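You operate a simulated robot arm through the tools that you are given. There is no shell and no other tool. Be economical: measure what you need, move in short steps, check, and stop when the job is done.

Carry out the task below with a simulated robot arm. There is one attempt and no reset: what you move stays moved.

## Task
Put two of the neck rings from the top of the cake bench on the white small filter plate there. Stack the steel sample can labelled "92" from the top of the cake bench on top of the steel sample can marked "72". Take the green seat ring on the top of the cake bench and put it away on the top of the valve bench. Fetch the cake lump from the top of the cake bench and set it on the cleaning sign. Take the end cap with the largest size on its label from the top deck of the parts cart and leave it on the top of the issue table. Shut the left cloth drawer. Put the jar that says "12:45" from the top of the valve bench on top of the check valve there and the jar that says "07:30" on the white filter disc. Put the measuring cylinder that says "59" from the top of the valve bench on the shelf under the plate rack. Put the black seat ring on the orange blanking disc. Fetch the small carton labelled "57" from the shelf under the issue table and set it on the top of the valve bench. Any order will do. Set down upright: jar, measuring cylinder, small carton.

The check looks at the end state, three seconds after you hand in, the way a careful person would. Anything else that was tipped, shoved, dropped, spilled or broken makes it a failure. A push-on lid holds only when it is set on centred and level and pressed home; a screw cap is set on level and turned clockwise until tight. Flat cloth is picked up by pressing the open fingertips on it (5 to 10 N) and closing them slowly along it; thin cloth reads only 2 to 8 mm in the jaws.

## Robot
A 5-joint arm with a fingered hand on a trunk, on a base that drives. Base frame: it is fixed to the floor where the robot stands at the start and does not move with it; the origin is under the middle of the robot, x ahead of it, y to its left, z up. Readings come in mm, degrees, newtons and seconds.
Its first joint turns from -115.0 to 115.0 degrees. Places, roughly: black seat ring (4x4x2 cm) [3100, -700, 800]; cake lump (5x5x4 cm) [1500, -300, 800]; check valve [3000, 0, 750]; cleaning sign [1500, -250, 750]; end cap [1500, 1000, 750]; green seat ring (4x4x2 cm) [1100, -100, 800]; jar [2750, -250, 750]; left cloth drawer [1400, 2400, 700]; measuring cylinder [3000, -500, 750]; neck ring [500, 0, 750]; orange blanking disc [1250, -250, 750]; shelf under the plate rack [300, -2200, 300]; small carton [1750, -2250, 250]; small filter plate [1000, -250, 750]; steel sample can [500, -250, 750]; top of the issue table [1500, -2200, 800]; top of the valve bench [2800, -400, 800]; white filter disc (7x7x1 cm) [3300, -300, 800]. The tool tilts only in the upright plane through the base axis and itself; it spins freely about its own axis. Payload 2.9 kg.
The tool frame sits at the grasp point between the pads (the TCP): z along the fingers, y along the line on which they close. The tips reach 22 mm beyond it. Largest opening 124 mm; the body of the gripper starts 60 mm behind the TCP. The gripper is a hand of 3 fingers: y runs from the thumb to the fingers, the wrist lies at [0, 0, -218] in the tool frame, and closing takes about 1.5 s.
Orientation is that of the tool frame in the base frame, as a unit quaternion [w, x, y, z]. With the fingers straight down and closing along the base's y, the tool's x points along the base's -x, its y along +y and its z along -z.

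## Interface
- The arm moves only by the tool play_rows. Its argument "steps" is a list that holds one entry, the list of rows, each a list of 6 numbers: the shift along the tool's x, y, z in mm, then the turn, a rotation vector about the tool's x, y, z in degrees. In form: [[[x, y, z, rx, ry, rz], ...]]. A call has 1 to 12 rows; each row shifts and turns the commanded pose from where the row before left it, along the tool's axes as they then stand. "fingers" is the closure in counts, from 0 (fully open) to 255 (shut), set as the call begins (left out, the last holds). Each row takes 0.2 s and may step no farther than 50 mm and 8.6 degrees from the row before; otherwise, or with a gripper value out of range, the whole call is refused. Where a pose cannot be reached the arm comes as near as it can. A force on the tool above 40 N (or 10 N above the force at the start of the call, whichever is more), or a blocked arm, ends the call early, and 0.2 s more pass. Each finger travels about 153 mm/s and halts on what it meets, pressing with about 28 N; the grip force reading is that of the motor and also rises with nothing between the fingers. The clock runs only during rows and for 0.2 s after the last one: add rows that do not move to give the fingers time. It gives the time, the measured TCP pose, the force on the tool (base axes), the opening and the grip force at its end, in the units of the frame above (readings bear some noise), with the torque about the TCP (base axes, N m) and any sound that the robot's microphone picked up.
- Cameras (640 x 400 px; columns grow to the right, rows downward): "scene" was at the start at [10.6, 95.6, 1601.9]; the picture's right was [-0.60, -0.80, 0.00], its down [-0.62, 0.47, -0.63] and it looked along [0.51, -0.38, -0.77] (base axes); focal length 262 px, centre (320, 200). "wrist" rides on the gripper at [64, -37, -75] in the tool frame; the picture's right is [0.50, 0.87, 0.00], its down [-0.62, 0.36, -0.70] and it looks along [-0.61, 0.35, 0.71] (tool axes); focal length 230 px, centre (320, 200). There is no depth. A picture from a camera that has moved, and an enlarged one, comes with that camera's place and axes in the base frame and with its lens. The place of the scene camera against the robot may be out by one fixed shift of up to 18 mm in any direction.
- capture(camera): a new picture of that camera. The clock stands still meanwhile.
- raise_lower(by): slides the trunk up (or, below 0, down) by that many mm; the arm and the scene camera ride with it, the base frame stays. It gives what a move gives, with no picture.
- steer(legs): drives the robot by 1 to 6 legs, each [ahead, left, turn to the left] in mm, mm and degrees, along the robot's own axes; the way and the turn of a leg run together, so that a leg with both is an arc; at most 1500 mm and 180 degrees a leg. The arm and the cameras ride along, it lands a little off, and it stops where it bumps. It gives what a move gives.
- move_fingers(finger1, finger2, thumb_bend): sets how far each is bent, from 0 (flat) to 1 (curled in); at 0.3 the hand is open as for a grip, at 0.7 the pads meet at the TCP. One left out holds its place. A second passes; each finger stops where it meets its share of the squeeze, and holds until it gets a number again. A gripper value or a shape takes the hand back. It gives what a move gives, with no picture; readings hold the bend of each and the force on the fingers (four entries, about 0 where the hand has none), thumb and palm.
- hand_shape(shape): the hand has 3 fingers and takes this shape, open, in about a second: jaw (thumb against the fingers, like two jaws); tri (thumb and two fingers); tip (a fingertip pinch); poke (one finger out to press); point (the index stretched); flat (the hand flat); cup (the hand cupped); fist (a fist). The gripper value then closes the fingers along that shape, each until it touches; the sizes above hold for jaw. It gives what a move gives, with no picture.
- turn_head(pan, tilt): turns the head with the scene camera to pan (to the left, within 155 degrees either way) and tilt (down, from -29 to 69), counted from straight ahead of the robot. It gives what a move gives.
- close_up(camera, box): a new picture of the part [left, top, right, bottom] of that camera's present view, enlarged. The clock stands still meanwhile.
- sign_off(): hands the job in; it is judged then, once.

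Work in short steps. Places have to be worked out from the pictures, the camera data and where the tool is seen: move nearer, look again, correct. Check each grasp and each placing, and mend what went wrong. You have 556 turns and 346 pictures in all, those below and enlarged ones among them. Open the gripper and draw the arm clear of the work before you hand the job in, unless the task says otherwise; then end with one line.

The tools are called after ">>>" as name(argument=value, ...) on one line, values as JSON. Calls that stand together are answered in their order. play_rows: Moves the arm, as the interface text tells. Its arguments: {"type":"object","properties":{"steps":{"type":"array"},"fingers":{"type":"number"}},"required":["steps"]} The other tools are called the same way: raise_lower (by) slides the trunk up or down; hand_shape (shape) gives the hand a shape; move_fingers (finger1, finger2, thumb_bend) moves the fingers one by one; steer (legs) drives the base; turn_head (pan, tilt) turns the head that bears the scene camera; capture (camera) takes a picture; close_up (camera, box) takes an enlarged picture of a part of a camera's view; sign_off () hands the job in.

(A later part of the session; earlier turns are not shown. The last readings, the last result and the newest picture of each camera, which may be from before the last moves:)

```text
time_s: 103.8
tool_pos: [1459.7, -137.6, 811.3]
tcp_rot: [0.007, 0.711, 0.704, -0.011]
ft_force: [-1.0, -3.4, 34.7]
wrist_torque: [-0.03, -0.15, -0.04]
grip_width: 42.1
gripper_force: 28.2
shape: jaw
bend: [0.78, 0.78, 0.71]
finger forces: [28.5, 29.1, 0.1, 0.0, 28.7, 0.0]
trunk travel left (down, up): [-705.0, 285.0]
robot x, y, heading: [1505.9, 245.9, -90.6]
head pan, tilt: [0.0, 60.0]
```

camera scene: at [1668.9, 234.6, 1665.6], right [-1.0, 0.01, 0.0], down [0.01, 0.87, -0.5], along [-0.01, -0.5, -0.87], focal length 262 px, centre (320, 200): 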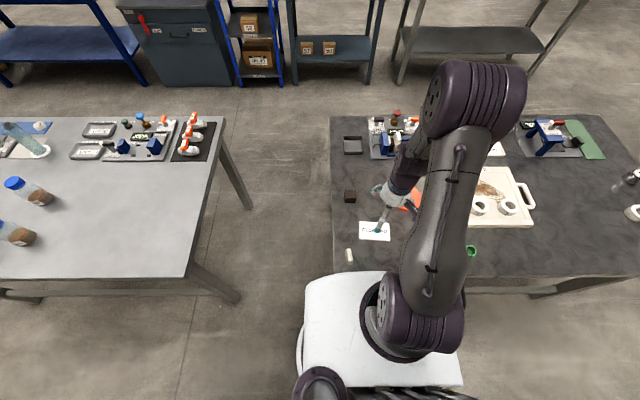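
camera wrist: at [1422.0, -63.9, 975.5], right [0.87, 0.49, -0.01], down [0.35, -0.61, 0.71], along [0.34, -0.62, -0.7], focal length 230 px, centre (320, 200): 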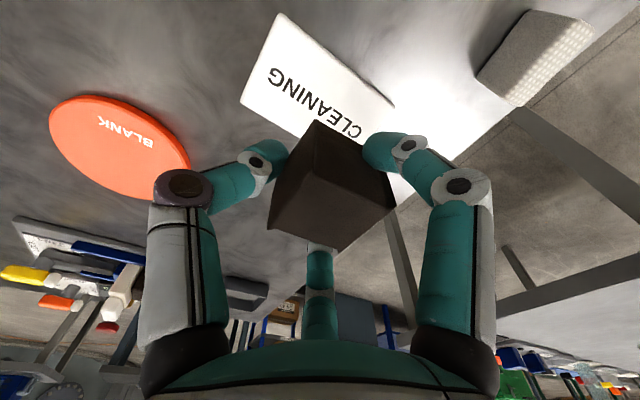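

It is seated; ease up 2.5 mm, release and lift, then check.

>>> play_rows(steps=[[[0, 0, -2.5, 0, 0, 0], [0, 0, 0, 0, 0, 0]]])

>>> play_rows(steps=[[[0, 0, 0, 0, 0, 0], [0, 0, 0, 0, 0, 0], [0, 0, 0, 0, 0, 0]]], fingers=90)

>>> raise_lower(by=100)

>>> capture(camera="wrist")

```text
time_s: 104.4
tool_pos: [1458.6, -139.3, 812.5]
tcp_rot: [0.007, 0.711, 0.704, -0.008]
ft_force: [0.0, -3.9, 21.1]
wrist_torque: [-0.07, -0.15, 0.0]
grip_width: 42.0
gripper_force: 28.0
shape: jaw
bend: [0.78, 0.78, 0.71]
finger forces: [28.1, 28.8, 0.0, 0.0, 27.2, 0.1]
trunk travel left (down, up): [-705.0, 285.0]
robot x, y, heading: [1501.8, 248.2, -90.4]
head pan, tilt: [0.0, 60.0]
```

```text
time_s: 105.2
tool_pos: [1458.6, -139.1, 813.2]
tcp_rot: [0.007, 0.71, 0.704, -0.007]
ft_force: [-1.3, -1.6, 7.0]
wrist_torque: [0.21, -0.09, 0.03]
grip_width: 76.7
gripper_force: 0.1
shape: jaw
bend: [0.33, 0.31, 0.7]
finger forces: [6.5, 0.1, 0.0, 0.0, 0.1, 0.0]
trunk travel left (down, up): [-705.0, 285.0]
robot x, y, heading: [1503.8, 246.7, -90.8]
head pan, tilt: [0.0, 60.0]
```

```text
time_s: 106.5
tool_pos: [1458.1, -140.0, 913.3]
tcp_rot: [0.006, 0.71, 0.704, -0.007]
ft_force: [-0.1, 0.6, -0.2]
wrist_torque: [0.0, 0.0, -0.01]
grip_width: 79.9
gripper_force: 0.1
shape: jaw
bend: [0.31, 0.31, 0.7]
finger forces: [0.0, 0.0, 0.0, 0.1, 0.0, 0.0]
trunk travel left (down, up): [-805.0, 185.0]
robot x, y, heading: [1502.5, 244.1, -90.6]
head pan, tilt: [0.0, 60.0]
```

```text
290 pictures are left
camera wrist: at [1422.9, -73.7, 986.0], right [0.87, 0.49, -0.01], down [0.35, -0.61, 0.71], along [0.34, -0.62, -0.7], focal length 230 px, centre (320, 200)
```

wrist: 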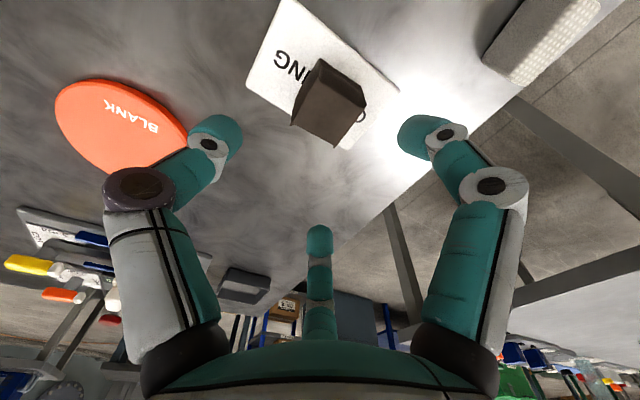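

The lump sits on the sign. Next the green seat ring, at about (1138,-55): draw in, and drive 365 mm in −x.

>>> play_rows(steps=[[[20, 0, -20, 0, 0, 0], [20, 0, -20, 0, 0, 0], [20, 0, 0, 0, 0, 0], [0, 0, 0, 0, 0, 0]]], fingers=0)

>>> steer(legs=[[0, -330, 0.5]])

>>> capture(camera="wrist")

```text
time_s: 107.5
tool_pos: [1459.2, -77.6, 952.7]
tcp_rot: [0.006, 0.711, 0.703, -0.007]
ft_force: [0.5, 0.7, -0.8]
wrist_torque: [0.03, 0.01, -0.01]
grip_width: 124.1
gripper_force: 0.0
shape: jaw
bend: [0.3, 0.3, 0.3]
finger forces: [0.0, 0.1, 0.0, 0.1, 0.0, 0.0]
trunk travel left (down, up): [-805.0, 185.0]
robot x, y, heading: [1503.5, 242.6, -90.6]
head pan, tilt: [0.0, 60.0]
```

```text
time_s: 109.8
tool_pos: [1125.5, -75.0, 951.7]
tcp_rot: [0.006, 0.708, 0.706, -0.008]
ft_force: [0.8, -0.4, 0.5]
wrist_torque: [0.02, 0.03, 0.0]
grip_width: 124.0
gripper_force: 0.0
shape: jaw
bend: [0.3, 0.3, 0.3]
finger forces: [0.0, 0.0, 0.1, 0.0, 0.1, 0.0]
trunk travel left (down, up): [-805.0, 185.0]
robot x, y, heading: [1167.3, 249.4, -90.2]
head pan, tilt: [0.0, 60.0]
```

```text
289 pictures are left
camera wrist: at [1089.1, -10.7, 1025.0], right [0.87, 0.5, -0.01], down [0.36, -0.6, 0.71], along [0.35, -0.62, -0.7], focal length 230 px, centre (320, 200)
```

wrist: 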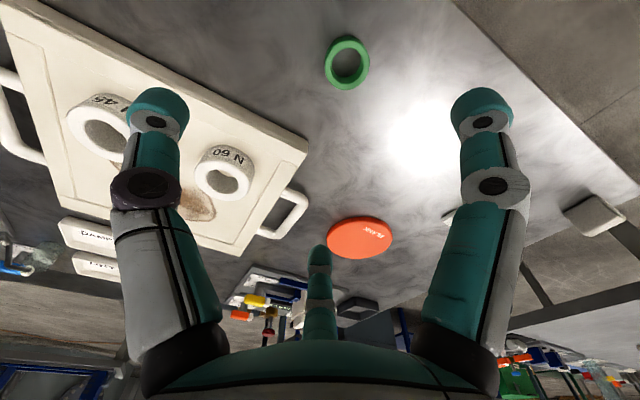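

>>> play_rows(steps=[[[12, 6, 20, 0, 0, 0], [11, 6.5, 30, 0, 0, 0], [0, 0, 40, 0, 0, 0], [0, 0, 12, 0, 0, 0], [0, 0, 0, 0, 0, 0]]])

>>> capture(camera="wrist")

```text
time_s: 111.0
tool_pos: [1138.4, -53.1, 848.8]
tcp_rot: [0.006, 0.708, 0.706, -0.008]
ft_force: [-0.4, -0.3, 0.1]
wrist_torque: [-0.03, -0.04, -0.01]
grip_width: 123.8
gripper_force: 0.0
shape: jaw
bend: [0.3, 0.3, 0.3]
finger forces: [0.0, 0.1, 0.1, 0.1, 0.0, 0.1]
trunk travel left (down, up): [-805.0, 185.0]
robot x, y, heading: [1165.6, 247.4, -90.0]
head pan, tilt: [0.0, 60.0]
```

```text
288 pictures are left
camera wrist: at [1102.3, 11.9, 921.3], right [0.87, 0.5, -0.01], down [0.36, -0.6, 0.71], along [0.35, -0.62, -0.7], focal length 230 px, centre (320, 200)
```

wrist: 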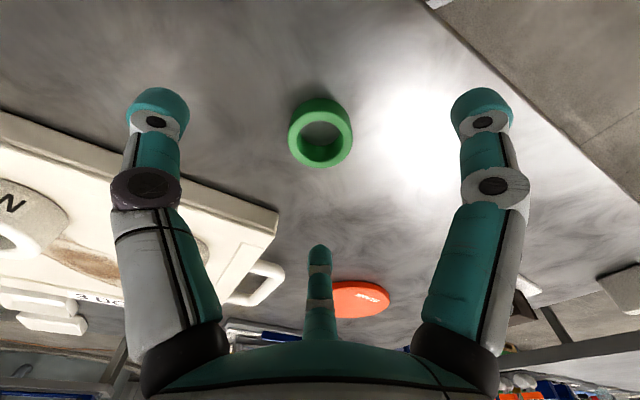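

Centred. Descend to z≈800 and close.

>>> play_rows(steps=[[[0, 0, 20, 0, 0, 0], [0, 0, 20, 0, 0, 0], [0, 0, 9, 0, 0, 0], [0, 0, 0, 0, 0, 0]]])

>>> play_rows(steps=[[[0, 0, 0, 0, 0, 0], [0, 0, 0, 0, 0, 0], [0, 0, 0, 0, 0, 0], [0, 0, 0, 0, 0, 0], [0, 0, 0, 0, 0, 0], [0, 0, 0, 0, 0, 0], [0, 0, 0, 0, 0, 0], [0, 0, 0, 0, 0, 0]]], fingers=255)

>>> play_rows(steps=[[[0, 0, -30, 0, 0, 0], [0, 0, -40, 0, 0, 0], [0, 0, -40, 0, 0, 0], [0, 0, -40, 0, 0, 0], [0, 0, 0, 0, 0, 0]]])

>>> capture(camera="wrist")

```text
time_s: 112.0
tool_pos: [1138.3, -55.9, 800.3]
tcp_rot: [0.007, 0.708, 0.706, -0.008]
ft_force: [-1.3, -6.6, 25.5]
wrist_torque: [1.27, -0.55, -0.18]
grip_width: 123.7
gripper_force: 0.0
shape: jaw
bend: [0.26, 0.3, 0.3]
finger forces: [21.9, 0.5, 0.0, 0.0, 3.3, 0.0]
trunk travel left (down, up): [-805.0, 185.0]
robot x, y, heading: [1165.3, 247.3, -90.1]
head pan, tilt: [0.0, 60.0]
```

```text
time_s: 112.3
tool_pos: [1138.7, -53.1, 800.1]
tcp_rot: [0.007, 0.708, 0.707, -0.009]
ft_force: [-0.1, 0.3, -1.3]
wrist_torque: [0.0, 0.01, 0.0]
grip_width: 19.3
gripper_force: 28.4
shape: jaw
bend: [0.79, 0.78, 0.77]
finger forces: [0.1, 0.0, 0.1, 0.0, 0.0, 0.0]
trunk travel left (down, up): [-805.0, 185.0]
robot x, y, heading: [1165.7, 250.4, -90.1]
head pan, tilt: [0.0, 60.0]
stopped in row 1: the force on the tool passed its limit (the readings are from after the stop); the commanded pose is now the measured one
```

```text
time_s: 113.5
tool_pos: [1140.2, -51.9, 949.7]
tcp_rot: [0.006, 0.708, 0.706, -0.007]
ft_force: [1.0, 0.0, -0.7]
wrist_torque: [-0.01, 0.02, 0.02]
grip_width: 12.0
gripper_force: 28.1
shape: jaw
bend: [0.76, 0.75, 0.73]
finger forces: [0.0, 0.0, 0.0, 0.0, 0.0, 0.0]
trunk travel left (down, up): [-805.0, 185.0]
robot x, y, heading: [1169.0, 246.7, -90.1]
head pan, tilt: [0.0, 60.0]
```

```text
287 pictures are left
camera wrist: at [1103.4, 12.1, 1023.1], right [0.87, 0.5, -0.01], down [0.36, -0.6, 0.71], along [0.35, -0.62, -0.7], focal length 230 px, centre (320, 200)
```

wrist: 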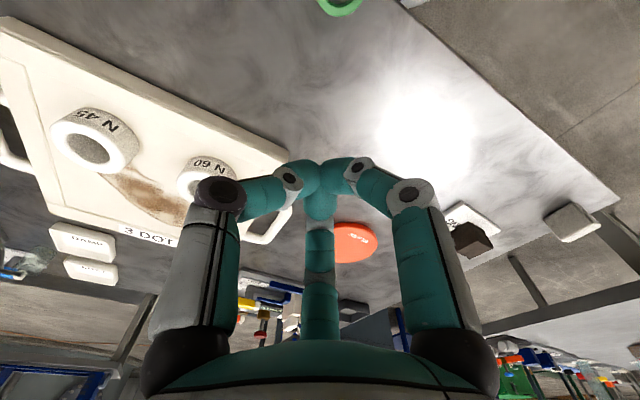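

The ring slipped out toward the robot and now sits near the bench edge. Open and move the camera back to see it.

>>> play_rows(steps=[[[30, -5, 0, 0, 0, 0], [30, -5, 0, 0, 0, 0], [10, -5, 0, 0, 0, 0], [0, 0, 0, 0, 0, 0], [0, 0, 0, 0, 0, 0]]], fingers=110)

>>> capture(camera="wrist")

```text
time_s: 114.8
tool_pos: [1115.9, -1.9, 936.4]
tcp_rot: [0.005, 0.708, 0.706, -0.008]
ft_force: [0.4, 0.0, -0.2]
wrist_torque: [0.0, 0.0, 0.01]
grip_width: 70.3
gripper_force: 0.1
shape: jaw
bend: [0.34, 0.34, 0.7]
finger forces: [0.0, 0.0, 0.1, 0.1, 0.0, 0.0]
out of reach, approached as far as the arm can: row 2, 3
trunk travel left (down, up): [-805.0, 185.0]
robot x, y, heading: [1166.3, 249.1, -90.2]
head pan, tilt: [0.0, 60.0]
```

```text
286 pictures are left
camera wrist: at [1081.2, 62.7, 1010.3], right [0.87, 0.5, -0.01], down [0.36, -0.61, 0.71], along [0.35, -0.62, -0.7], focal length 230 px, centre (320, 200)
```

wrist: 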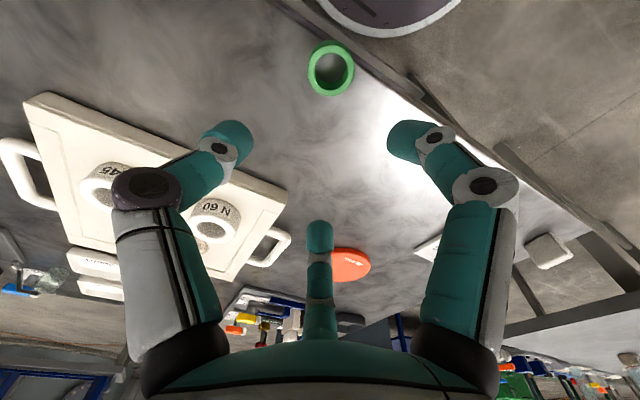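

The ring is still on the bench at about (1117,15), right at the edge. I back the robot off 100 mm for reach, then come over it with the fingers pre-closed.

>>> steer(legs=[[-100, 0, 0]])

>>> play_rows(steps=[[[-30, 0, 0, 0, 0, 0], [-30, 0, 0, 0, 0, 0], [-20, 0, 20, 0, 0, 0], [0, 0, 40, 0, 0, 0], [0, 0, 30, 0, 0, 0], [0, 0, 0, 0, 0, 0]]])

>>> capture(camera="wrist")

```text
time_s: 115.9
tool_pos: [1118.4, 99.1, 937.5]
tcp_rot: [0.004, 0.709, 0.706, -0.009]
ft_force: [-0.4, -0.4, 0.3]
wrist_torque: [-0.03, 0.01, -0.03]
grip_width: 70.0
gripper_force: 0.1
shape: jaw
bend: [0.34, 0.34, 0.7]
finger forces: [0.0, 0.1, 0.0, 0.1, 0.0, 0.1]
trunk travel left (down, up): [-805.0, 185.0]
robot x, y, heading: [1167.7, 348.0, -90.6]
head pan, tilt: [0.0, 60.0]
```

```text
time_s: 117.3
tool_pos: [1117.6, 18.1, 846.7]
tcp_rot: [0.006, 0.708, 0.706, -0.008]
ft_force: [-0.4, 0.1, 0.1]
wrist_torque: [0.01, 0.0, 0.02]
grip_width: 70.2
gripper_force: 0.0
shape: jaw
bend: [0.34, 0.34, 0.7]
finger forces: [0.0, 0.1, 0.0, 0.0, 0.0, 0.0]
trunk travel left (down, up): [-805.0, 185.0]
robot x, y, heading: [1168.8, 351.3, -90.1]
head pan, tilt: [0.0, 60.0]
```

```text
285 pictures are left
camera wrist: at [1082.2, 82.6, 920.7], right [0.87, 0.5, -0.01], down [0.36, -0.6, 0.71], along [0.35, -0.62, -0.7], focal length 230 px, centre (320, 200)
```

wrist: 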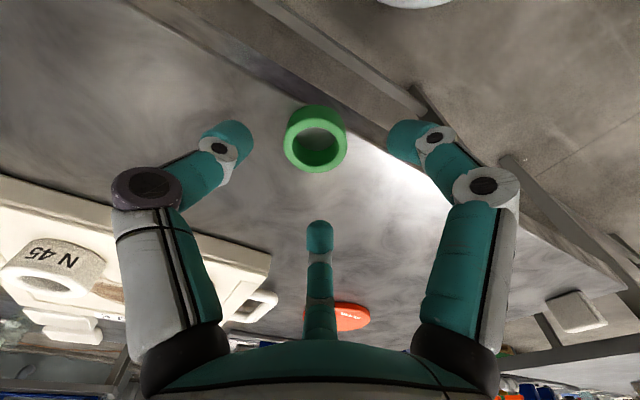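

>>> play_rows(steps=[[[-6, 0, 10, 0, 0, 0], [0, 0, 20, 0, 0, 0], [0, 0, 12, 0, 0, 0], [0, 0, 0, 0, 0, 0]]])

>>> capture(camera="wrist")

```text
time_s: 118.3
tool_pos: [1117.6, 9.5, 805.7]
tcp_rot: [0.005, 0.708, 0.706, -0.008]
ft_force: [0.3, -0.2, 0.1]
wrist_torque: [0.03, 0.04, 0.01]
grip_width: 70.1
gripper_force: 0.1
shape: jaw
bend: [0.34, 0.34, 0.7]
finger forces: [0.0, 0.0, 0.1, 0.0, 0.0, 0.1]
trunk travel left (down, up): [-805.0, 185.0]
robot x, y, heading: [1163.7, 351.0, -90.0]
head pan, tilt: [0.0, 60.0]
```

```text
284 pictures are left
camera wrist: at [1081.6, 75.0, 878.8], right [0.87, 0.5, -0.01], down [0.36, -0.61, 0.71], along [0.35, -0.62, -0.7], focal length 230 px, centre (320, 200)
```

wrist: 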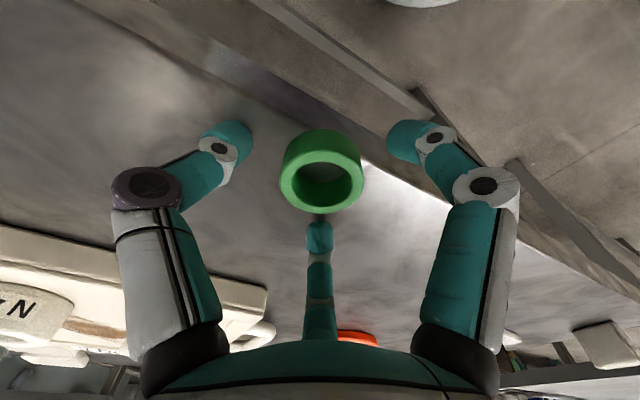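

Well centred; close now.

>>> play_rows(steps=[[[0, 0, 2, 0, 0, 0], [0, 0, 0, 0, 0, 0], [0, 0, 0, 0, 0, 0], [0, 0, 0, 0, 0, 0], [0, 0, 0, 0, 0, 0], [0, 0, 0, 0, 0, 0]]], fingers=255)

>>> capture(camera="wrist")

```text
time_s: 119.7
tool_pos: [1117.2, 10.4, 804.1]
tcp_rot: [0.006, 0.708, 0.706, -0.009]
ft_force: [0.2, -0.1, 0.6]
wrist_torque: [-0.03, 0.01, -0.03]
grip_width: 31.3
gripper_force: 28.4
shape: jaw
bend: [0.77, 0.76, 0.7]
finger forces: [26.1, 24.1, 0.0, 0.0, 24.2, 0.1]
trunk travel left (down, up): [-805.0, 185.0]
robot x, y, heading: [1164.7, 350.7, -90.3]
head pan, tilt: [0.0, 60.0]
```

```text
283 pictures are left
camera wrist: at [1081.5, 74.7, 877.4], right [0.87, 0.5, -0.01], down [0.36, -0.61, 0.71], along [0.35, -0.62, -0.7], focal length 230 px, centre (320, 200)
```

wrist: 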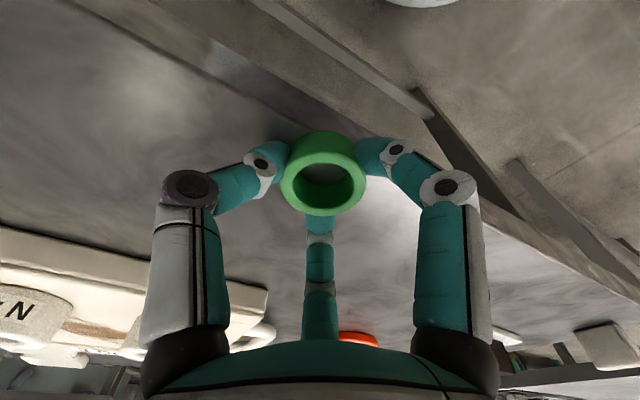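

Gripped (31 mm). Lift well up and drive toward the valve bench, stopping short of the pallet to measure the corridor.

>>> play_rows(steps=[[[0, 0, -30, 0, 0, 0], [0, 0, -40, 0, 0, 0], [0, 0, -40, 0, 0, 0], [0, 0, -40, 0, 0, 0], [0, 0, -40, 0, 0, 0], [0, 0, 0, 0, 0, 0]]])

>>> steer(legs=[[40, 380, 0]])

>>> turn_head(pan=95, tilt=55)

>>> capture(camera="scene")

```text
time_s: 121.1
tool_pos: [1118.9, 13.9, 994.1]
tcp_rot: [0.005, 0.709, 0.705, -0.008]
ft_force: [-0.4, 0.4, -0.5]
wrist_torque: [-0.01, -0.03, -0.03]
grip_width: 31.6
gripper_force: 28.2
shape: jaw
bend: [0.77, 0.76, 0.7]
finger forces: [27.5, 24.2, 0.0, 0.0, 24.1, 0.0]
trunk travel left (down, up): [-805.0, 185.0]
robot x, y, heading: [1164.7, 351.6, -90.3]
head pan, tilt: [0.0, 60.0]
```

```text
time_s: 123.5
tool_pos: [1490.9, -26.4, 994.3]
tcp_rot: [0.006, 0.712, 0.702, -0.008]
ft_force: [-0.5, -0.2, -0.1]
wrist_torque: [0.0, -0.01, 0.03]
grip_width: 31.4
gripper_force: 27.8
shape: jaw
bend: [0.77, 0.76, 0.7]
finger forces: [27.5, 24.3, 0.0, 0.1, 24.1, 0.1]
trunk travel left (down, up): [-805.0, 185.0]
robot x, y, heading: [1544.9, 307.2, -90.7]
head pan, tilt: [0.0, 60.0]
```

```text
time_s: 125.2
tool_pos: [1491.7, -26.6, 994.7]
tcp_rot: [0.006, 0.712, 0.702, -0.008]
ft_force: [-0.7, 0.2, -0.6]
wrist_torque: [-0.02, 0.04, 0.0]
grip_width: 31.2
gripper_force: 28.0
shape: jaw
bend: [0.77, 0.76, 0.7]
finger forces: [27.4, 24.1, 0.0, 0.0, 24.2, 0.1]
trunk travel left (down, up): [-805.0, 185.0]
robot x, y, heading: [1542.1, 304.7, -90.6]
head pan, tilt: [95.0, 55.0]
```

```text
282 pictures are left
camera scene: at [1770.7, 366.3, 1701.6], right [0.07, -1.0, 0.0], down [-0.82, -0.06, -0.57], along [0.57, 0.04, -0.82], focal length 262 px, centre (320, 200)
```

scene: 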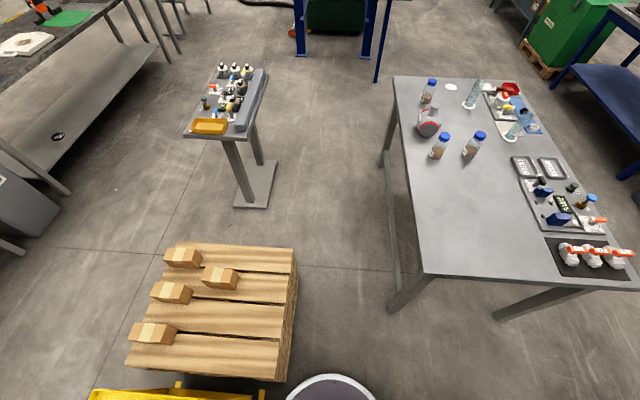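

>>> close_up(camera="scene", box=[390, 60, 550, 170])

>>> close_up(camera="scene", box=[110, 220, 430, 400])

```text
3.64 times, centred on (470, 115) of scene
camera zoom: at [1770.7, 366.3, 1701.6], right [0.07, -1.0, 0.0], down [-0.82, -0.06, -0.57], along [0.57, 0.04, -0.82], focal length 951 px, centre (-226, 509)
```

zoom: 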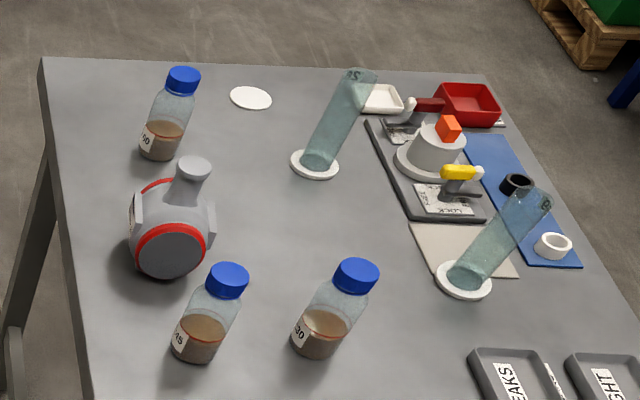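

```text
2.00 times, centred on (270, 310) of scene
camera zoom: at [1770.7, 366.3, 1701.6], right [0.07, -1.0, 0.0], down [-0.82, -0.06, -0.57], along [0.57, 0.04, -0.82], focal length 523 px, centre (420, -20)
```

zoom: 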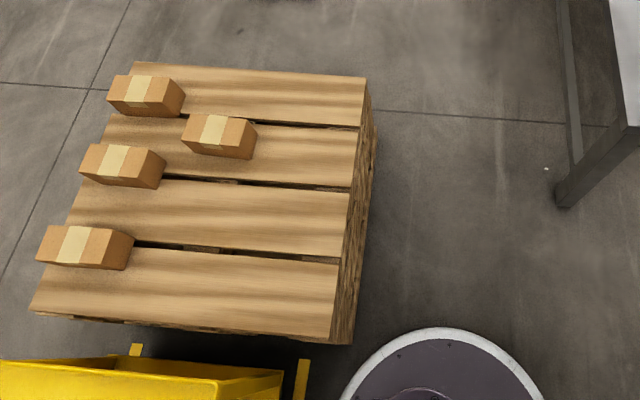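

The corridor between pallet (face y≈527) and valve-bench foot is about 600 mm, so the 510-mm base fits at y≈237. I drive in carefully with short legs.

>>> steer(legs=[[26, 76, 0.6], [38, 85, 0]])

>>> steer(legs=[[4, 110, 0]])

>>> turn_head(pan=110, tilt=62)

>>> capture(camera="scene")

```text
time_s: 127.0
tool_pos: [1657.6, -92.2, 995.3]
tcp_rot: [0.006, 0.708, 0.707, -0.008]
ft_force: [0.5, -0.4, 0.0]
wrist_torque: [-0.02, 0.0, -0.02]
grip_width: 31.3
gripper_force: 27.7
shape: jaw
bend: [0.77, 0.76, 0.7]
finger forces: [27.6, 24.2, 0.0, 0.0, 24.1, 0.1]
trunk travel left (down, up): [-805.0, 185.0]
robot x, y, heading: [1702.2, 244.1, -90.1]
head pan, tilt: [95.0, 55.0]
```

```text
time_s: 128.2
tool_pos: [1766.0, -96.9, 994.1]
tcp_rot: [0.006, 0.708, 0.706, -0.009]
ft_force: [0.7, 0.0, -0.4]
wrist_torque: [0.02, 0.02, -0.01]
grip_width: 31.5
gripper_force: 28.8
shape: jaw
bend: [0.77, 0.76, 0.7]
finger forces: [27.5, 24.3, 0.0, 0.0, 24.1, 0.0]
trunk travel left (down, up): [-805.0, 185.0]
robot x, y, heading: [1816.3, 239.2, -90.8]
head pan, tilt: [95.0, 55.0]
```

```text
time_s: 128.9
tool_pos: [1766.2, -96.7, 995.8]
tcp_rot: [0.005, 0.708, 0.706, -0.008]
ft_force: [-0.1, 0.1, 0.4]
wrist_torque: [0.03, 0.01, -0.01]
grip_width: 31.3
gripper_force: 28.0
shape: jaw
bend: [0.77, 0.76, 0.7]
finger forces: [27.5, 24.4, 0.0, 0.0, 24.1, 0.0]
trunk travel left (down, up): [-805.0, 185.0]
robot x, y, heading: [1815.0, 238.8, -90.5]
head pan, tilt: [110.0, 62.0]
```

```text
279 pictures are left
camera scene: at [2029.9, 315.9, 1693.3], right [0.34, -0.94, 0.0], down [-0.83, -0.3, -0.47], along [0.44, 0.16, -0.88], focal length 262 px, centre (320, 200)
```

scene: 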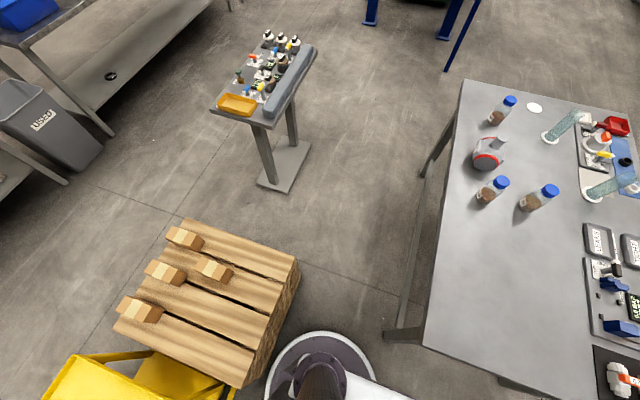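

Clearances look workable (~45 mm each side). Continue along in two legs.

>>> steer(legs=[[0, 200, 0.5]])

>>> steer(legs=[[0, 250, 0]])

>>> capture(camera="scene")

>>> capture(camera="wrist")

```text
time_s: 130.6
tool_pos: [1970.1, -97.1, 994.3]
tcp_rot: [0.005, 0.705, 0.709, -0.008]
ft_force: [-0.2, -0.4, -0.7]
wrist_torque: [0.0, 0.02, 0.0]
grip_width: 31.3
gripper_force: 28.5
shape: jaw
bend: [0.77, 0.76, 0.7]
finger forces: [27.6, 24.3, 0.0, 0.0, 24.2, 0.0]
trunk travel left (down, up): [-805.0, 185.0]
robot x, y, heading: [2018.1, 238.4, -89.7]
head pan, tilt: [110.0, 62.0]
```

```text
time_s: 132.4
tool_pos: [2220.6, -96.6, 996.6]
tcp_rot: [0.006, 0.705, 0.709, -0.008]
ft_force: [1.2, 1.0, -0.2]
wrist_torque: [0.0, 0.01, -0.01]
grip_width: 31.3
gripper_force: 27.7
shape: jaw
bend: [0.77, 0.76, 0.7]
finger forces: [28.1, 24.3, 0.1, 0.1, 24.3, 0.1]
trunk travel left (down, up): [-805.0, 185.0]
robot x, y, heading: [2263.2, 240.2, -89.7]
head pan, tilt: [110.0, 62.0]
```

```text
278 pictures are left
camera scene: at [2479.4, 319.1, 1693.4], right [0.35, -0.94, 0.0], down [-0.83, -0.31, -0.47], along [0.44, 0.16, -0.88], focal length 262 px, centre (320, 200)
```

scene: 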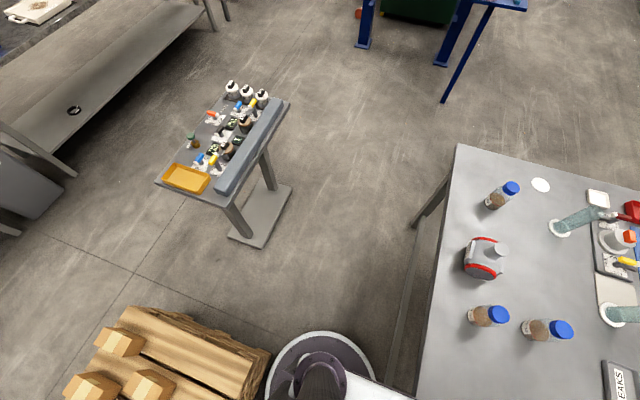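

```text
277 pictures are left
camera wrist: at [2183.3, -31.3, 1068.2], right [0.86, 0.51, -0.01], down [0.36, -0.6, 0.71], along [0.35, -0.62, -0.7], focal length 230 px, centre (320, 200)
```

wrist: 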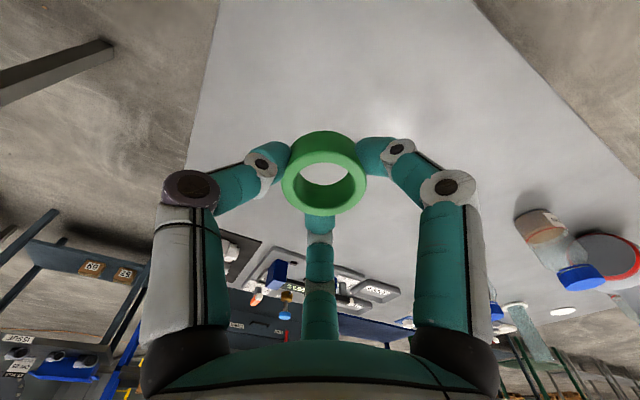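

We are through. The bench beneath the tool is clear, so I lower the green ring here onto the valve bench.

>>> raise_lower(by=-165)

>>> play_rows(steps=[[[0, 0, 8, 0, 0, 0], [0, 0, 6, 0, 0, 0], [0, 0, 4, 0, 0, 0], [0, 0, 0, 0, 0, 0]]])

>>> capture(camera="wrist")

```text
time_s: 134.2
tool_pos: [2221.6, -96.5, 828.9]
tcp_rot: [0.006, 0.705, 0.71, -0.008]
ft_force: [0.0, 0.2, -1.1]
wrist_torque: [0.03, 0.01, 0.04]
grip_width: 31.4
gripper_force: 28.0
shape: jaw
bend: [0.77, 0.76, 0.7]
finger forces: [28.2, 24.4, 0.0, 0.0, 24.3, 0.0]
trunk travel left (down, up): [-640.0, 350.0]
robot x, y, heading: [2265.6, 239.9, -89.6]
head pan, tilt: [110.0, 62.0]
```

```text
time_s: 135.2
tool_pos: [2221.5, -96.9, 811.1]
tcp_rot: [0.006, 0.704, 0.71, -0.008]
ft_force: [-0.5, 0.2, 0.0]
wrist_torque: [0.01, 0.0, -0.02]
grip_width: 31.7
gripper_force: 28.1
shape: jaw
bend: [0.77, 0.76, 0.7]
finger forces: [28.3, 24.4, 0.0, 0.2, 24.2, 0.0]
trunk travel left (down, up): [-640.0, 350.0]
robot x, y, heading: [2268.1, 240.9, -89.3]
head pan, tilt: [110.0, 62.0]
```

```text
276 pictures are left
camera wrist: at [2183.6, -32.2, 885.2], right [0.86, 0.51, -0.01], down [0.36, -0.6, 0.71], along [0.35, -0.62, -0.7], focal length 230 px, centre (320, 200)
```

wrist: 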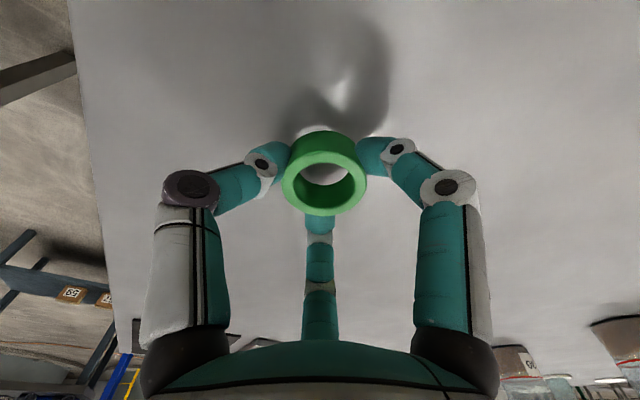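

Close to the surface. Go down in 2 mm steps until contact.

>>> play_rows(steps=[[[0, 0, 2, 0, 0, 0], [0, 0, 2, 0, 0, 0], [0, 0, 1, 0, 0, 0], [0, 0, 0, 0, 0, 0]]])

>>> play_rows(steps=[[[0, 0, 2, 0, 0, 0], [0, 0, 0, 0, 0, 0]]])

```text
time_s: 136.2
tool_pos: [2220.6, -96.7, 806.5]
tcp_rot: [0.006, 0.705, 0.709, -0.008]
ft_force: [-0.3, -0.3, -1.3]
wrist_torque: [0.01, 0.01, -0.03]
grip_width: 31.3
gripper_force: 28.8
shape: jaw
bend: [0.77, 0.76, 0.7]
finger forces: [28.4, 24.4, 0.0, 0.1, 24.3, 0.0]
trunk travel left (down, up): [-640.0, 350.0]
robot x, y, heading: [2264.0, 237.1, -89.6]
head pan, tilt: [110.0, 62.0]
```

```text
time_s: 136.8
tool_pos: [2219.7, -96.9, 803.2]
tcp_rot: [0.006, 0.705, 0.709, -0.008]
ft_force: [-0.4, 0.0, -0.7]
wrist_torque: [0.02, 0.0, 0.02]
grip_width: 31.4
gripper_force: 27.8
shape: jaw
bend: [0.77, 0.76, 0.7]
finger forces: [28.5, 24.5, 0.0, 0.1, 24.2, 0.1]
trunk travel left (down, up): [-640.0, 350.0]
robot x, y, heading: [2263.7, 237.8, -89.4]
head pan, tilt: [110.0, 62.0]
```

>>> play_rows(steps=[[[0, 0, 1.5, 0, 0, 0], [0, 0, 1, 0, 0, 0], [0, 0, 0, 0, 0, 0]]])

>>> play_rows(steps=[[[0, 0, 2, 0, 0, 0], [0, 0, 0, 0, 0, 0]]])

```text
time_s: 137.7
tool_pos: [2220.5, -96.2, 802.5]
tcp_rot: [0.005, 0.705, 0.709, -0.008]
ft_force: [-1.0, -2.6, 13.8]
wrist_torque: [0.15, 0.0, -0.02]
grip_width: 31.9
gripper_force: 28.1
shape: jaw
bend: [0.77, 0.76, 0.7]
finger forces: [30.4, 26.1, 0.0, 0.0, 26.9, 0.0]
trunk travel left (down, up): [-640.0, 350.0]
robot x, y, heading: [2265.7, 240.3, -89.8]
head pan, tilt: [110.0, 62.0]
```

```text
time_s: 138.2
tool_pos: [2220.8, -95.9, 801.4]
tcp_rot: [0.007, 0.704, 0.71, -0.01]
ft_force: [-2.1, -5.5, 35.1]
wrist_torque: [0.14, 0.08, 0.01]
grip_width: 32.9
gripper_force: 27.7
shape: jaw
bend: [0.78, 0.76, 0.7]
finger forces: [40.9, 29.1, 0.0, 0.1, 36.1, 0.1]
trunk travel left (down, up): [-640.0, 350.0]
robot x, y, heading: [2269.4, 238.1, -89.4]
head pan, tilt: [110.0, 62.0]
```

Seated. Ease up 2.5 mm, open, lift.

>>> play_rows(steps=[[[0, 0, -2.5, 0, 0, 0], [0, 0, 0, 0, 0, 0]]])

>>> play_rows(steps=[[[0, 0, 0, 0, 0, 0], [0, 0, 0, 0, 0, 0], [0, 0, 0, 0, 0, 0]]], fingers=110)

>>> raise_lower(by=230)

>>> capture(camera="wrist")

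```text
time_s: 138.8
tool_pos: [2221.2, -95.4, 803.1]
tcp_rot: [0.004, 0.705, 0.709, -0.007]
ft_force: [0.4, 0.1, 2.3]
wrist_torque: [0.02, -0.03, 0.0]
grip_width: 32.1
gripper_force: 27.9
shape: jaw
bend: [0.77, 0.76, 0.7]
finger forces: [31.2, 25.7, 0.0, 0.1, 26.4, 0.0]
trunk travel left (down, up): [-640.0, 350.0]
robot x, y, heading: [2263.6, 242.4, -89.6]
head pan, tilt: [110.0, 62.0]
```

```text
time_s: 139.7
tool_pos: [2221.3, -96.8, 804.0]
tcp_rot: [0.005, 0.705, 0.71, -0.008]
ft_force: [-0.3, -0.2, 0.9]
wrist_torque: [0.04, -0.01, 0.01]
grip_width: 69.7
gripper_force: 0.1
shape: jaw
bend: [0.34, 0.34, 0.7]
finger forces: [1.1, 0.0, 0.1, 0.0, 0.0, 0.0]
trunk travel left (down, up): [-640.0, 350.0]
robot x, y, heading: [2265.1, 240.7, -89.6]
head pan, tilt: [110.0, 62.0]
```

```text
time_s: 142.1
tool_pos: [2221.2, -96.5, 1033.7]
tcp_rot: [0.006, 0.705, 0.709, -0.008]
ft_force: [-0.4, 0.2, 0.3]
wrist_torque: [-0.02, 0.01, 0.01]
grip_width: 69.9
gripper_force: 0.1
shape: jaw
bend: [0.34, 0.34, 0.7]
finger forces: [0.0, 0.1, 0.0, 0.0, 0.1, 0.0]
trunk travel left (down, up): [-870.0, 120.0]
robot x, y, heading: [2264.3, 240.5, -89.6]
head pan, tilt: [110.0, 62.0]
```

```text
275 pictures are left
camera wrist: at [2183.3, -31.6, 1106.9], right [0.86, 0.51, -0.01], down [0.36, -0.6, 0.71], along [0.35, -0.62, -0.7], focal length 230 px, centre (320, 200)
```

wrist: 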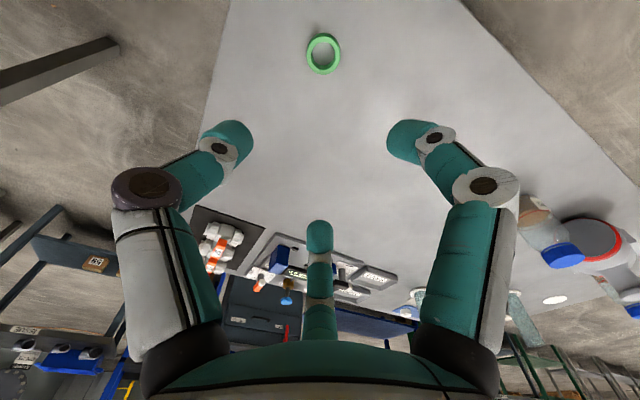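

The green ring is on the valve bench. Next the jars: drive 420 further along and look at labels.

>>> steer(legs=[[0, 400, 0]])

>>> turn_head(pan=35, tilt=50)

>>> capture(camera="scene")

>>> capture(camera="wrist")

```text
time_s: 144.5
tool_pos: [2616.2, -93.4, 1033.0]
tcp_rot: [0.006, 0.705, 0.709, -0.009]
ft_force: [-0.3, 0.1, 0.0]
wrist_torque: [-0.01, 0.02, 0.01]
grip_width: 70.1
gripper_force: 0.1
shape: jaw
bend: [0.34, 0.34, 0.7]
finger forces: [0.0, 0.0, 0.0, 0.1, 0.0, 0.0]
trunk travel left (down, up): [-870.0, 120.0]
robot x, y, heading: [2661.8, 240.4, -89.5]
head pan, tilt: [110.0, 62.0]
```

```text
time_s: 146.0
tool_pos: [2614.9, -93.6, 1032.6]
tcp_rot: [0.005, 0.705, 0.709, -0.008]
ft_force: [0.0, -0.6, -0.3]
wrist_torque: [0.01, 0.01, 0.01]
grip_width: 69.8
gripper_force: 0.1
shape: jaw
bend: [0.34, 0.34, 0.7]
finger forces: [0.1, 0.0, 0.0, 0.0, 0.1, 0.1]
trunk travel left (down, up): [-870.0, 120.0]
robot x, y, heading: [2659.4, 241.9, -89.5]
head pan, tilt: [35.0, 50.0]
```

```text
274 pictures are left
camera scene: at [2859.7, 236.7, 1773.1], right [-0.81, -0.58, 0.0], down [-0.44, 0.62, -0.64], along [0.37, -0.52, -0.77], focal length 262 px, centre (320, 200)
```

scene: 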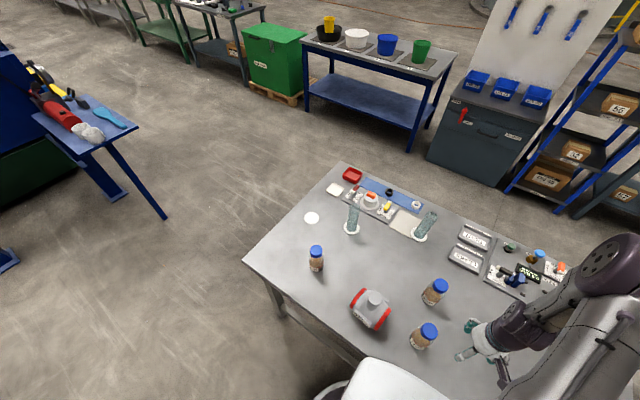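

```text
273 pictures are left
camera wrist: at [2578.5, -28.9, 1106.9], right [0.86, 0.51, -0.01], down [0.36, -0.6, 0.71], along [0.35, -0.62, -0.7], focal length 230 px, centre (320, 200)
```

wrist: 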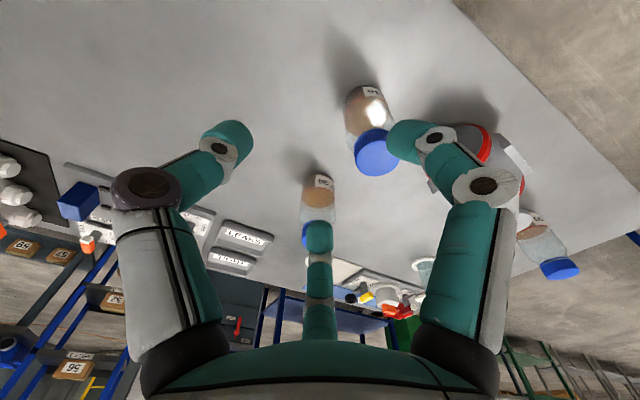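

>>> close_up(camera="scene", box=[290, 220, 460, 360])

>>> close_up(camera="wrist", box=[280, 70, 420, 200])

>>> close_up(camera="wrist", box=[440, 110, 600, 290])

>>> close_up(camera="scene", box=[290, 150, 460, 260])

```text
2.86 times, centred on (375, 290) of scene
camera zoom: at [2859.7, 236.7, 1773.1], right [-0.81, -0.58, 0.0], down [-0.44, 0.62, -0.64], along [0.37, -0.52, -0.77], focal length 747 px, centre (163, -57)
```

zoom: 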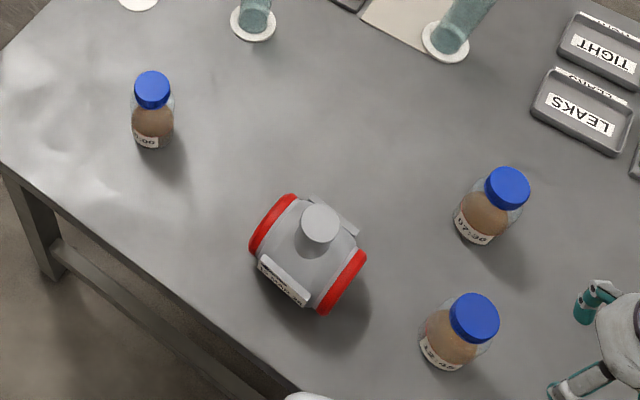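

```text
3.08 times, centred on (350, 135) of wrist
camera zoom: at [2578.5, -28.9, 1106.9], right [0.86, 0.51, -0.01], down [0.36, -0.6, 0.71], along [0.35, -0.62, -0.7], focal length 708 px, centre (228, 400)
```

zoom: 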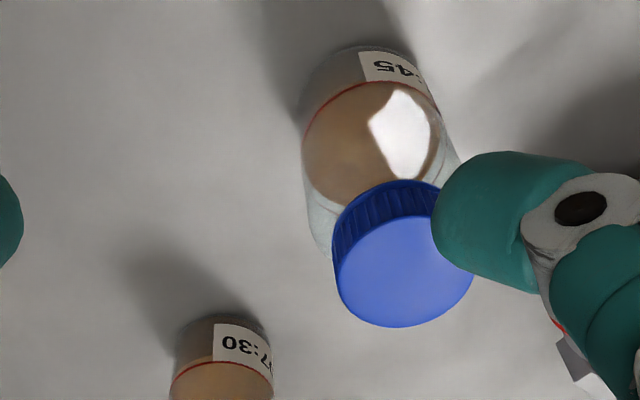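

```text
2.22 times, centred on (520, 200) of wrist
camera zoom: at [2578.5, -28.9, 1106.9], right [0.86, 0.51, -0.01], down [0.36, -0.6, 0.71], along [0.35, -0.62, -0.7], focal length 511 px, centre (-124, 200)
```

zoom: 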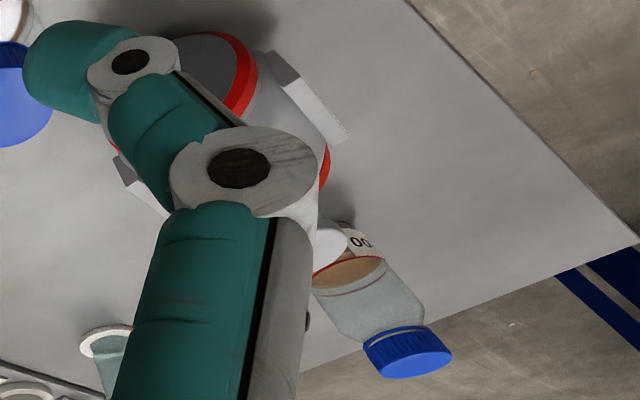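

```text
3.64 times, centred on (375, 205) of scene
camera zoom: at [2859.7, 236.7, 1773.1], right [-0.81, -0.58, 0.0], down [-0.44, 0.62, -0.64], along [0.37, -0.52, -0.77], focal length 951 px, centre (120, 182)
```

zoom: 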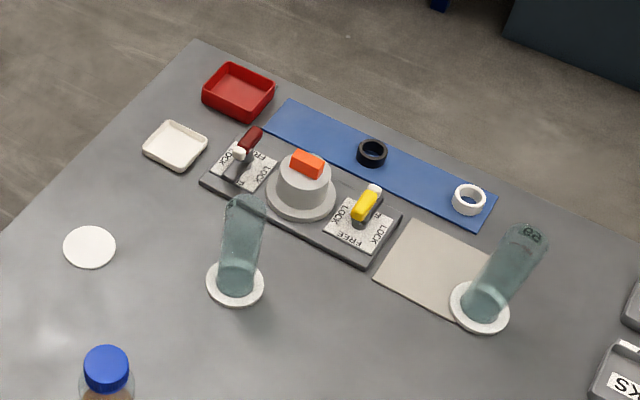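

Labels confirmed: near jar "12:45", the one beside it "07:30". I move above jar 12:45 at about (2707,-122).

>>> play_rows(steps=[[[-10, 30, 0, 0, 0, 0], [-10, 31, 0, 0, 0, 0], [-9, 31, 0, 0, 0, 0], [0, 0, 0, 0, 0, 0]]], fingers=60)

>>> capture(camera="wrist")

```text
time_s: 147.0
tool_pos: [2707.4, -121.9, 1033.8]
tcp_rot: [0.007, 0.705, 0.71, -0.005]
ft_force: [-0.3, 0.6, -0.6]
wrist_torque: [0.0, -0.01, -0.01]
grip_width: 94.6
gripper_force: 0.1
shape: jaw
bend: [0.27, 0.27, 0.53]
finger forces: [0.0, 0.0, 0.0, 0.0, 0.0, 0.1]
trunk travel left (down, up): [-870.0, 120.0]
robot x, y, heading: [2661.8, 238.9, -89.5]
head pan, tilt: [35.0, 50.0]
```

```text
268 pictures are left
camera wrist: at [2670.2, -57.6, 1107.1], right [0.86, 0.51, -0.01], down [0.36, -0.6, 0.71], along [0.36, -0.62, -0.7], focal length 230 px, centre (320, 200)
```

wrist: 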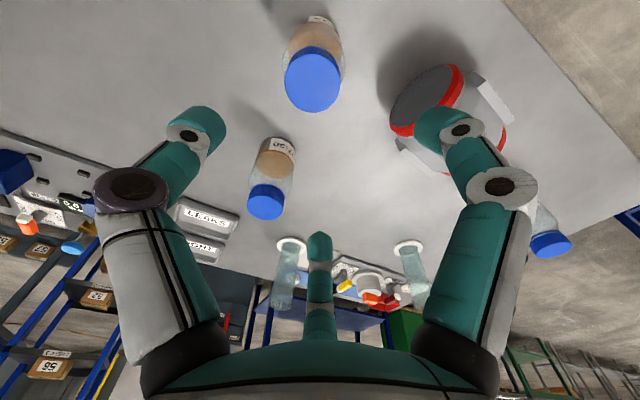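

Triangulated: cap top z≈905 at (2699,-120). Align and lower 80 to verify.

>>> play_rows(steps=[[[1.5, -8.5, 0, 0, 0, 0], [0, 0, 0, 0, 0, 0]]])

>>> raise_lower(by=-80)

>>> capture(camera="wrist")

```text
time_s: 147.6
tool_pos: [2699.1, -120.8, 1032.7]
tcp_rot: [0.006, 0.704, 0.71, -0.005]
ft_force: [-0.3, 0.1, 0.6]
wrist_torque: [0.03, 0.02, 0.05]
grip_width: 94.7
gripper_force: 0.1
shape: jaw
bend: [0.27, 0.27, 0.53]
finger forces: [0.0, 0.0, 0.0, 0.0, 0.0, 0.0]
trunk travel left (down, up): [-870.0, 120.0]
robot x, y, heading: [2663.1, 238.8, -89.7]
head pan, tilt: [35.0, 50.0]
```

```text
time_s: 148.8
tool_pos: [2698.9, -120.8, 952.8]
tcp_rot: [0.007, 0.704, 0.71, -0.005]
ft_force: [0.5, -0.1, 0.0]
wrist_torque: [0.0, -0.02, 0.01]
grip_width: 94.5
gripper_force: 0.0
shape: jaw
bend: [0.27, 0.27, 0.53]
finger forces: [0.0, 0.1, 0.0, 0.1, 0.1, 0.1]
trunk travel left (down, up): [-790.0, 200.0]
robot x, y, heading: [2663.8, 245.1, -89.6]
head pan, tilt: [35.0, 50.0]
```

```text
267 pictures are left
camera wrist: at [2661.8, -55.8, 1026.5], right [0.86, 0.51, -0.01], down [0.36, -0.6, 0.71], along [0.36, -0.62, -0.7], focal length 230 px, centre (320, 200)
```

wrist: 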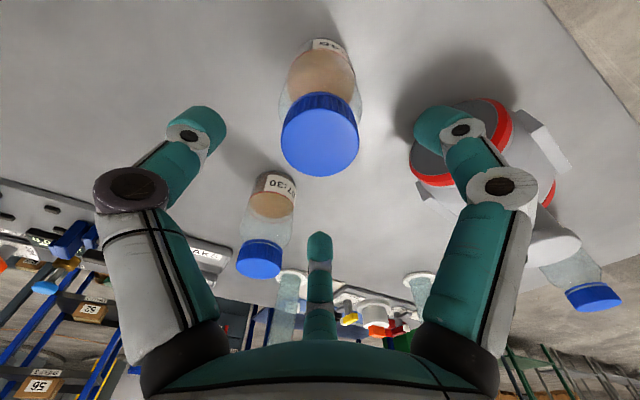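

Cap top is at z≈900, centred. Lower 54 so the finger pads span the cap, and close.

>>> raise_lower(by=-55)

>>> play_rows(steps=[[[0, 0, 0, 0, 0, 0], [0, 0, 0, 0, 0, 0], [0, 0, 0, 0, 0, 0], [0, 0, 0, 0, 0, 0], [0, 0, 0, 0, 0, 0], [0, 0, 0, 0, 0, 0]]], fingers=255)

>>> capture(camera="wrist")

```text
time_s: 149.7
tool_pos: [2698.8, -121.6, 897.1]
tcp_rot: [0.007, 0.704, 0.71, -0.005]
ft_force: [0.8, -0.6, -0.9]
wrist_torque: [-0.02, 0.01, -0.01]
grip_width: 94.5
gripper_force: 0.0
shape: jaw
bend: [0.27, 0.27, 0.53]
finger forces: [0.0, 0.0, 0.0, 0.0, 0.0, 0.0]
trunk travel left (down, up): [-735.0, 255.0]
robot x, y, heading: [2660.4, 240.1, -89.5]
head pan, tilt: [35.0, 50.0]
```

```text
time_s: 151.1
tool_pos: [2700.6, -119.8, 898.8]
tcp_rot: [0.008, 0.705, 0.709, -0.006]
ft_force: [0.0, -1.6, 5.7]
wrist_torque: [0.05, 0.04, 0.01]
grip_width: 43.7
gripper_force: 27.8
shape: jaw
bend: [0.77, 0.77, 0.7]
finger forces: [26.4, 23.3, 0.0, 0.0, 23.8, 0.1]
trunk travel left (down, up): [-735.0, 255.0]
robot x, y, heading: [2660.5, 241.1, -89.7]
head pan, tilt: [35.0, 50.0]
```

```text
266 pictures are left
camera wrist: at [2661.8, -55.7, 971.7], right [0.86, 0.51, -0.01], down [0.36, -0.6, 0.71], along [0.36, -0.62, -0.7], focal length 230 px, centre (320, 200)
```

wrist: 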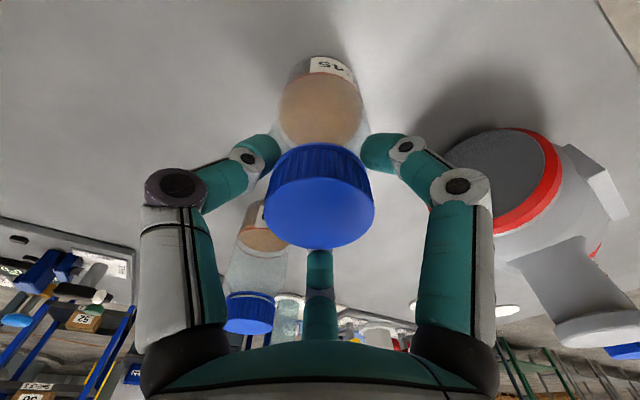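

Gripped. Raise 150 and view.

>>> raise_lower(by=150)

>>> capture(camera="wrist")

>>> close_up(camera="scene", box=[300, 230, 500, 390])

```text
time_s: 152.9
tool_pos: [2699.3, -120.1, 1047.4]
tcp_rot: [0.006, 0.705, 0.709, -0.006]
ft_force: [-0.3, 0.0, -1.1]
wrist_torque: [-0.02, 0.03, 0.03]
grip_width: 43.5
gripper_force: 27.9
shape: jaw
bend: [0.77, 0.77, 0.7]
finger forces: [25.1, 23.0, 0.0, 0.0, 23.1, 0.0]
trunk travel left (down, up): [-885.0, 105.0]
robot x, y, heading: [2660.7, 240.8, -89.6]
head pan, tilt: [35.0, 50.0]
```

```text
265 pictures are left
camera wrist: at [2661.9, -56.0, 1121.4], right [0.86, 0.51, -0.01], down [0.36, -0.6, 0.71], along [0.36, -0.62, -0.7], focal length 230 px, centre (320, 200)
```

wrist: 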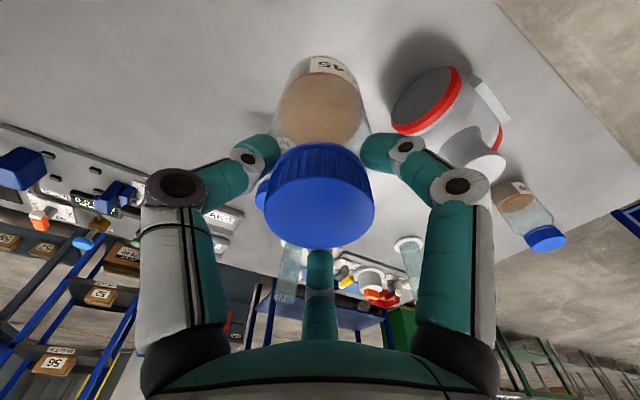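

```text
2.50 times, centred on (400, 310) of scene
camera zoom: at [2859.9, 236.3, 1788.1], right [-0.82, -0.58, 0.0], down [-0.44, 0.62, -0.64], along [0.37, -0.52, -0.77], focal length 654 px, centre (120, -75)
```

zoom: 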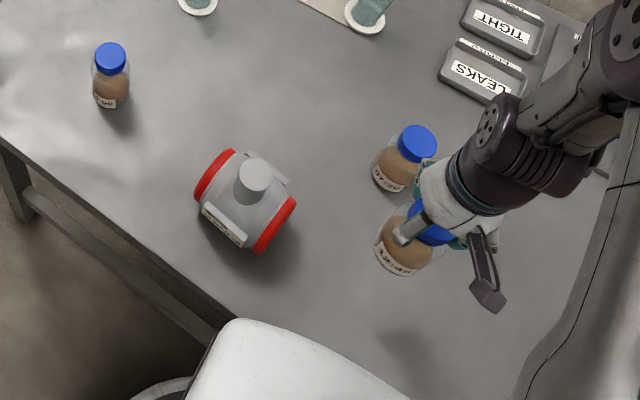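

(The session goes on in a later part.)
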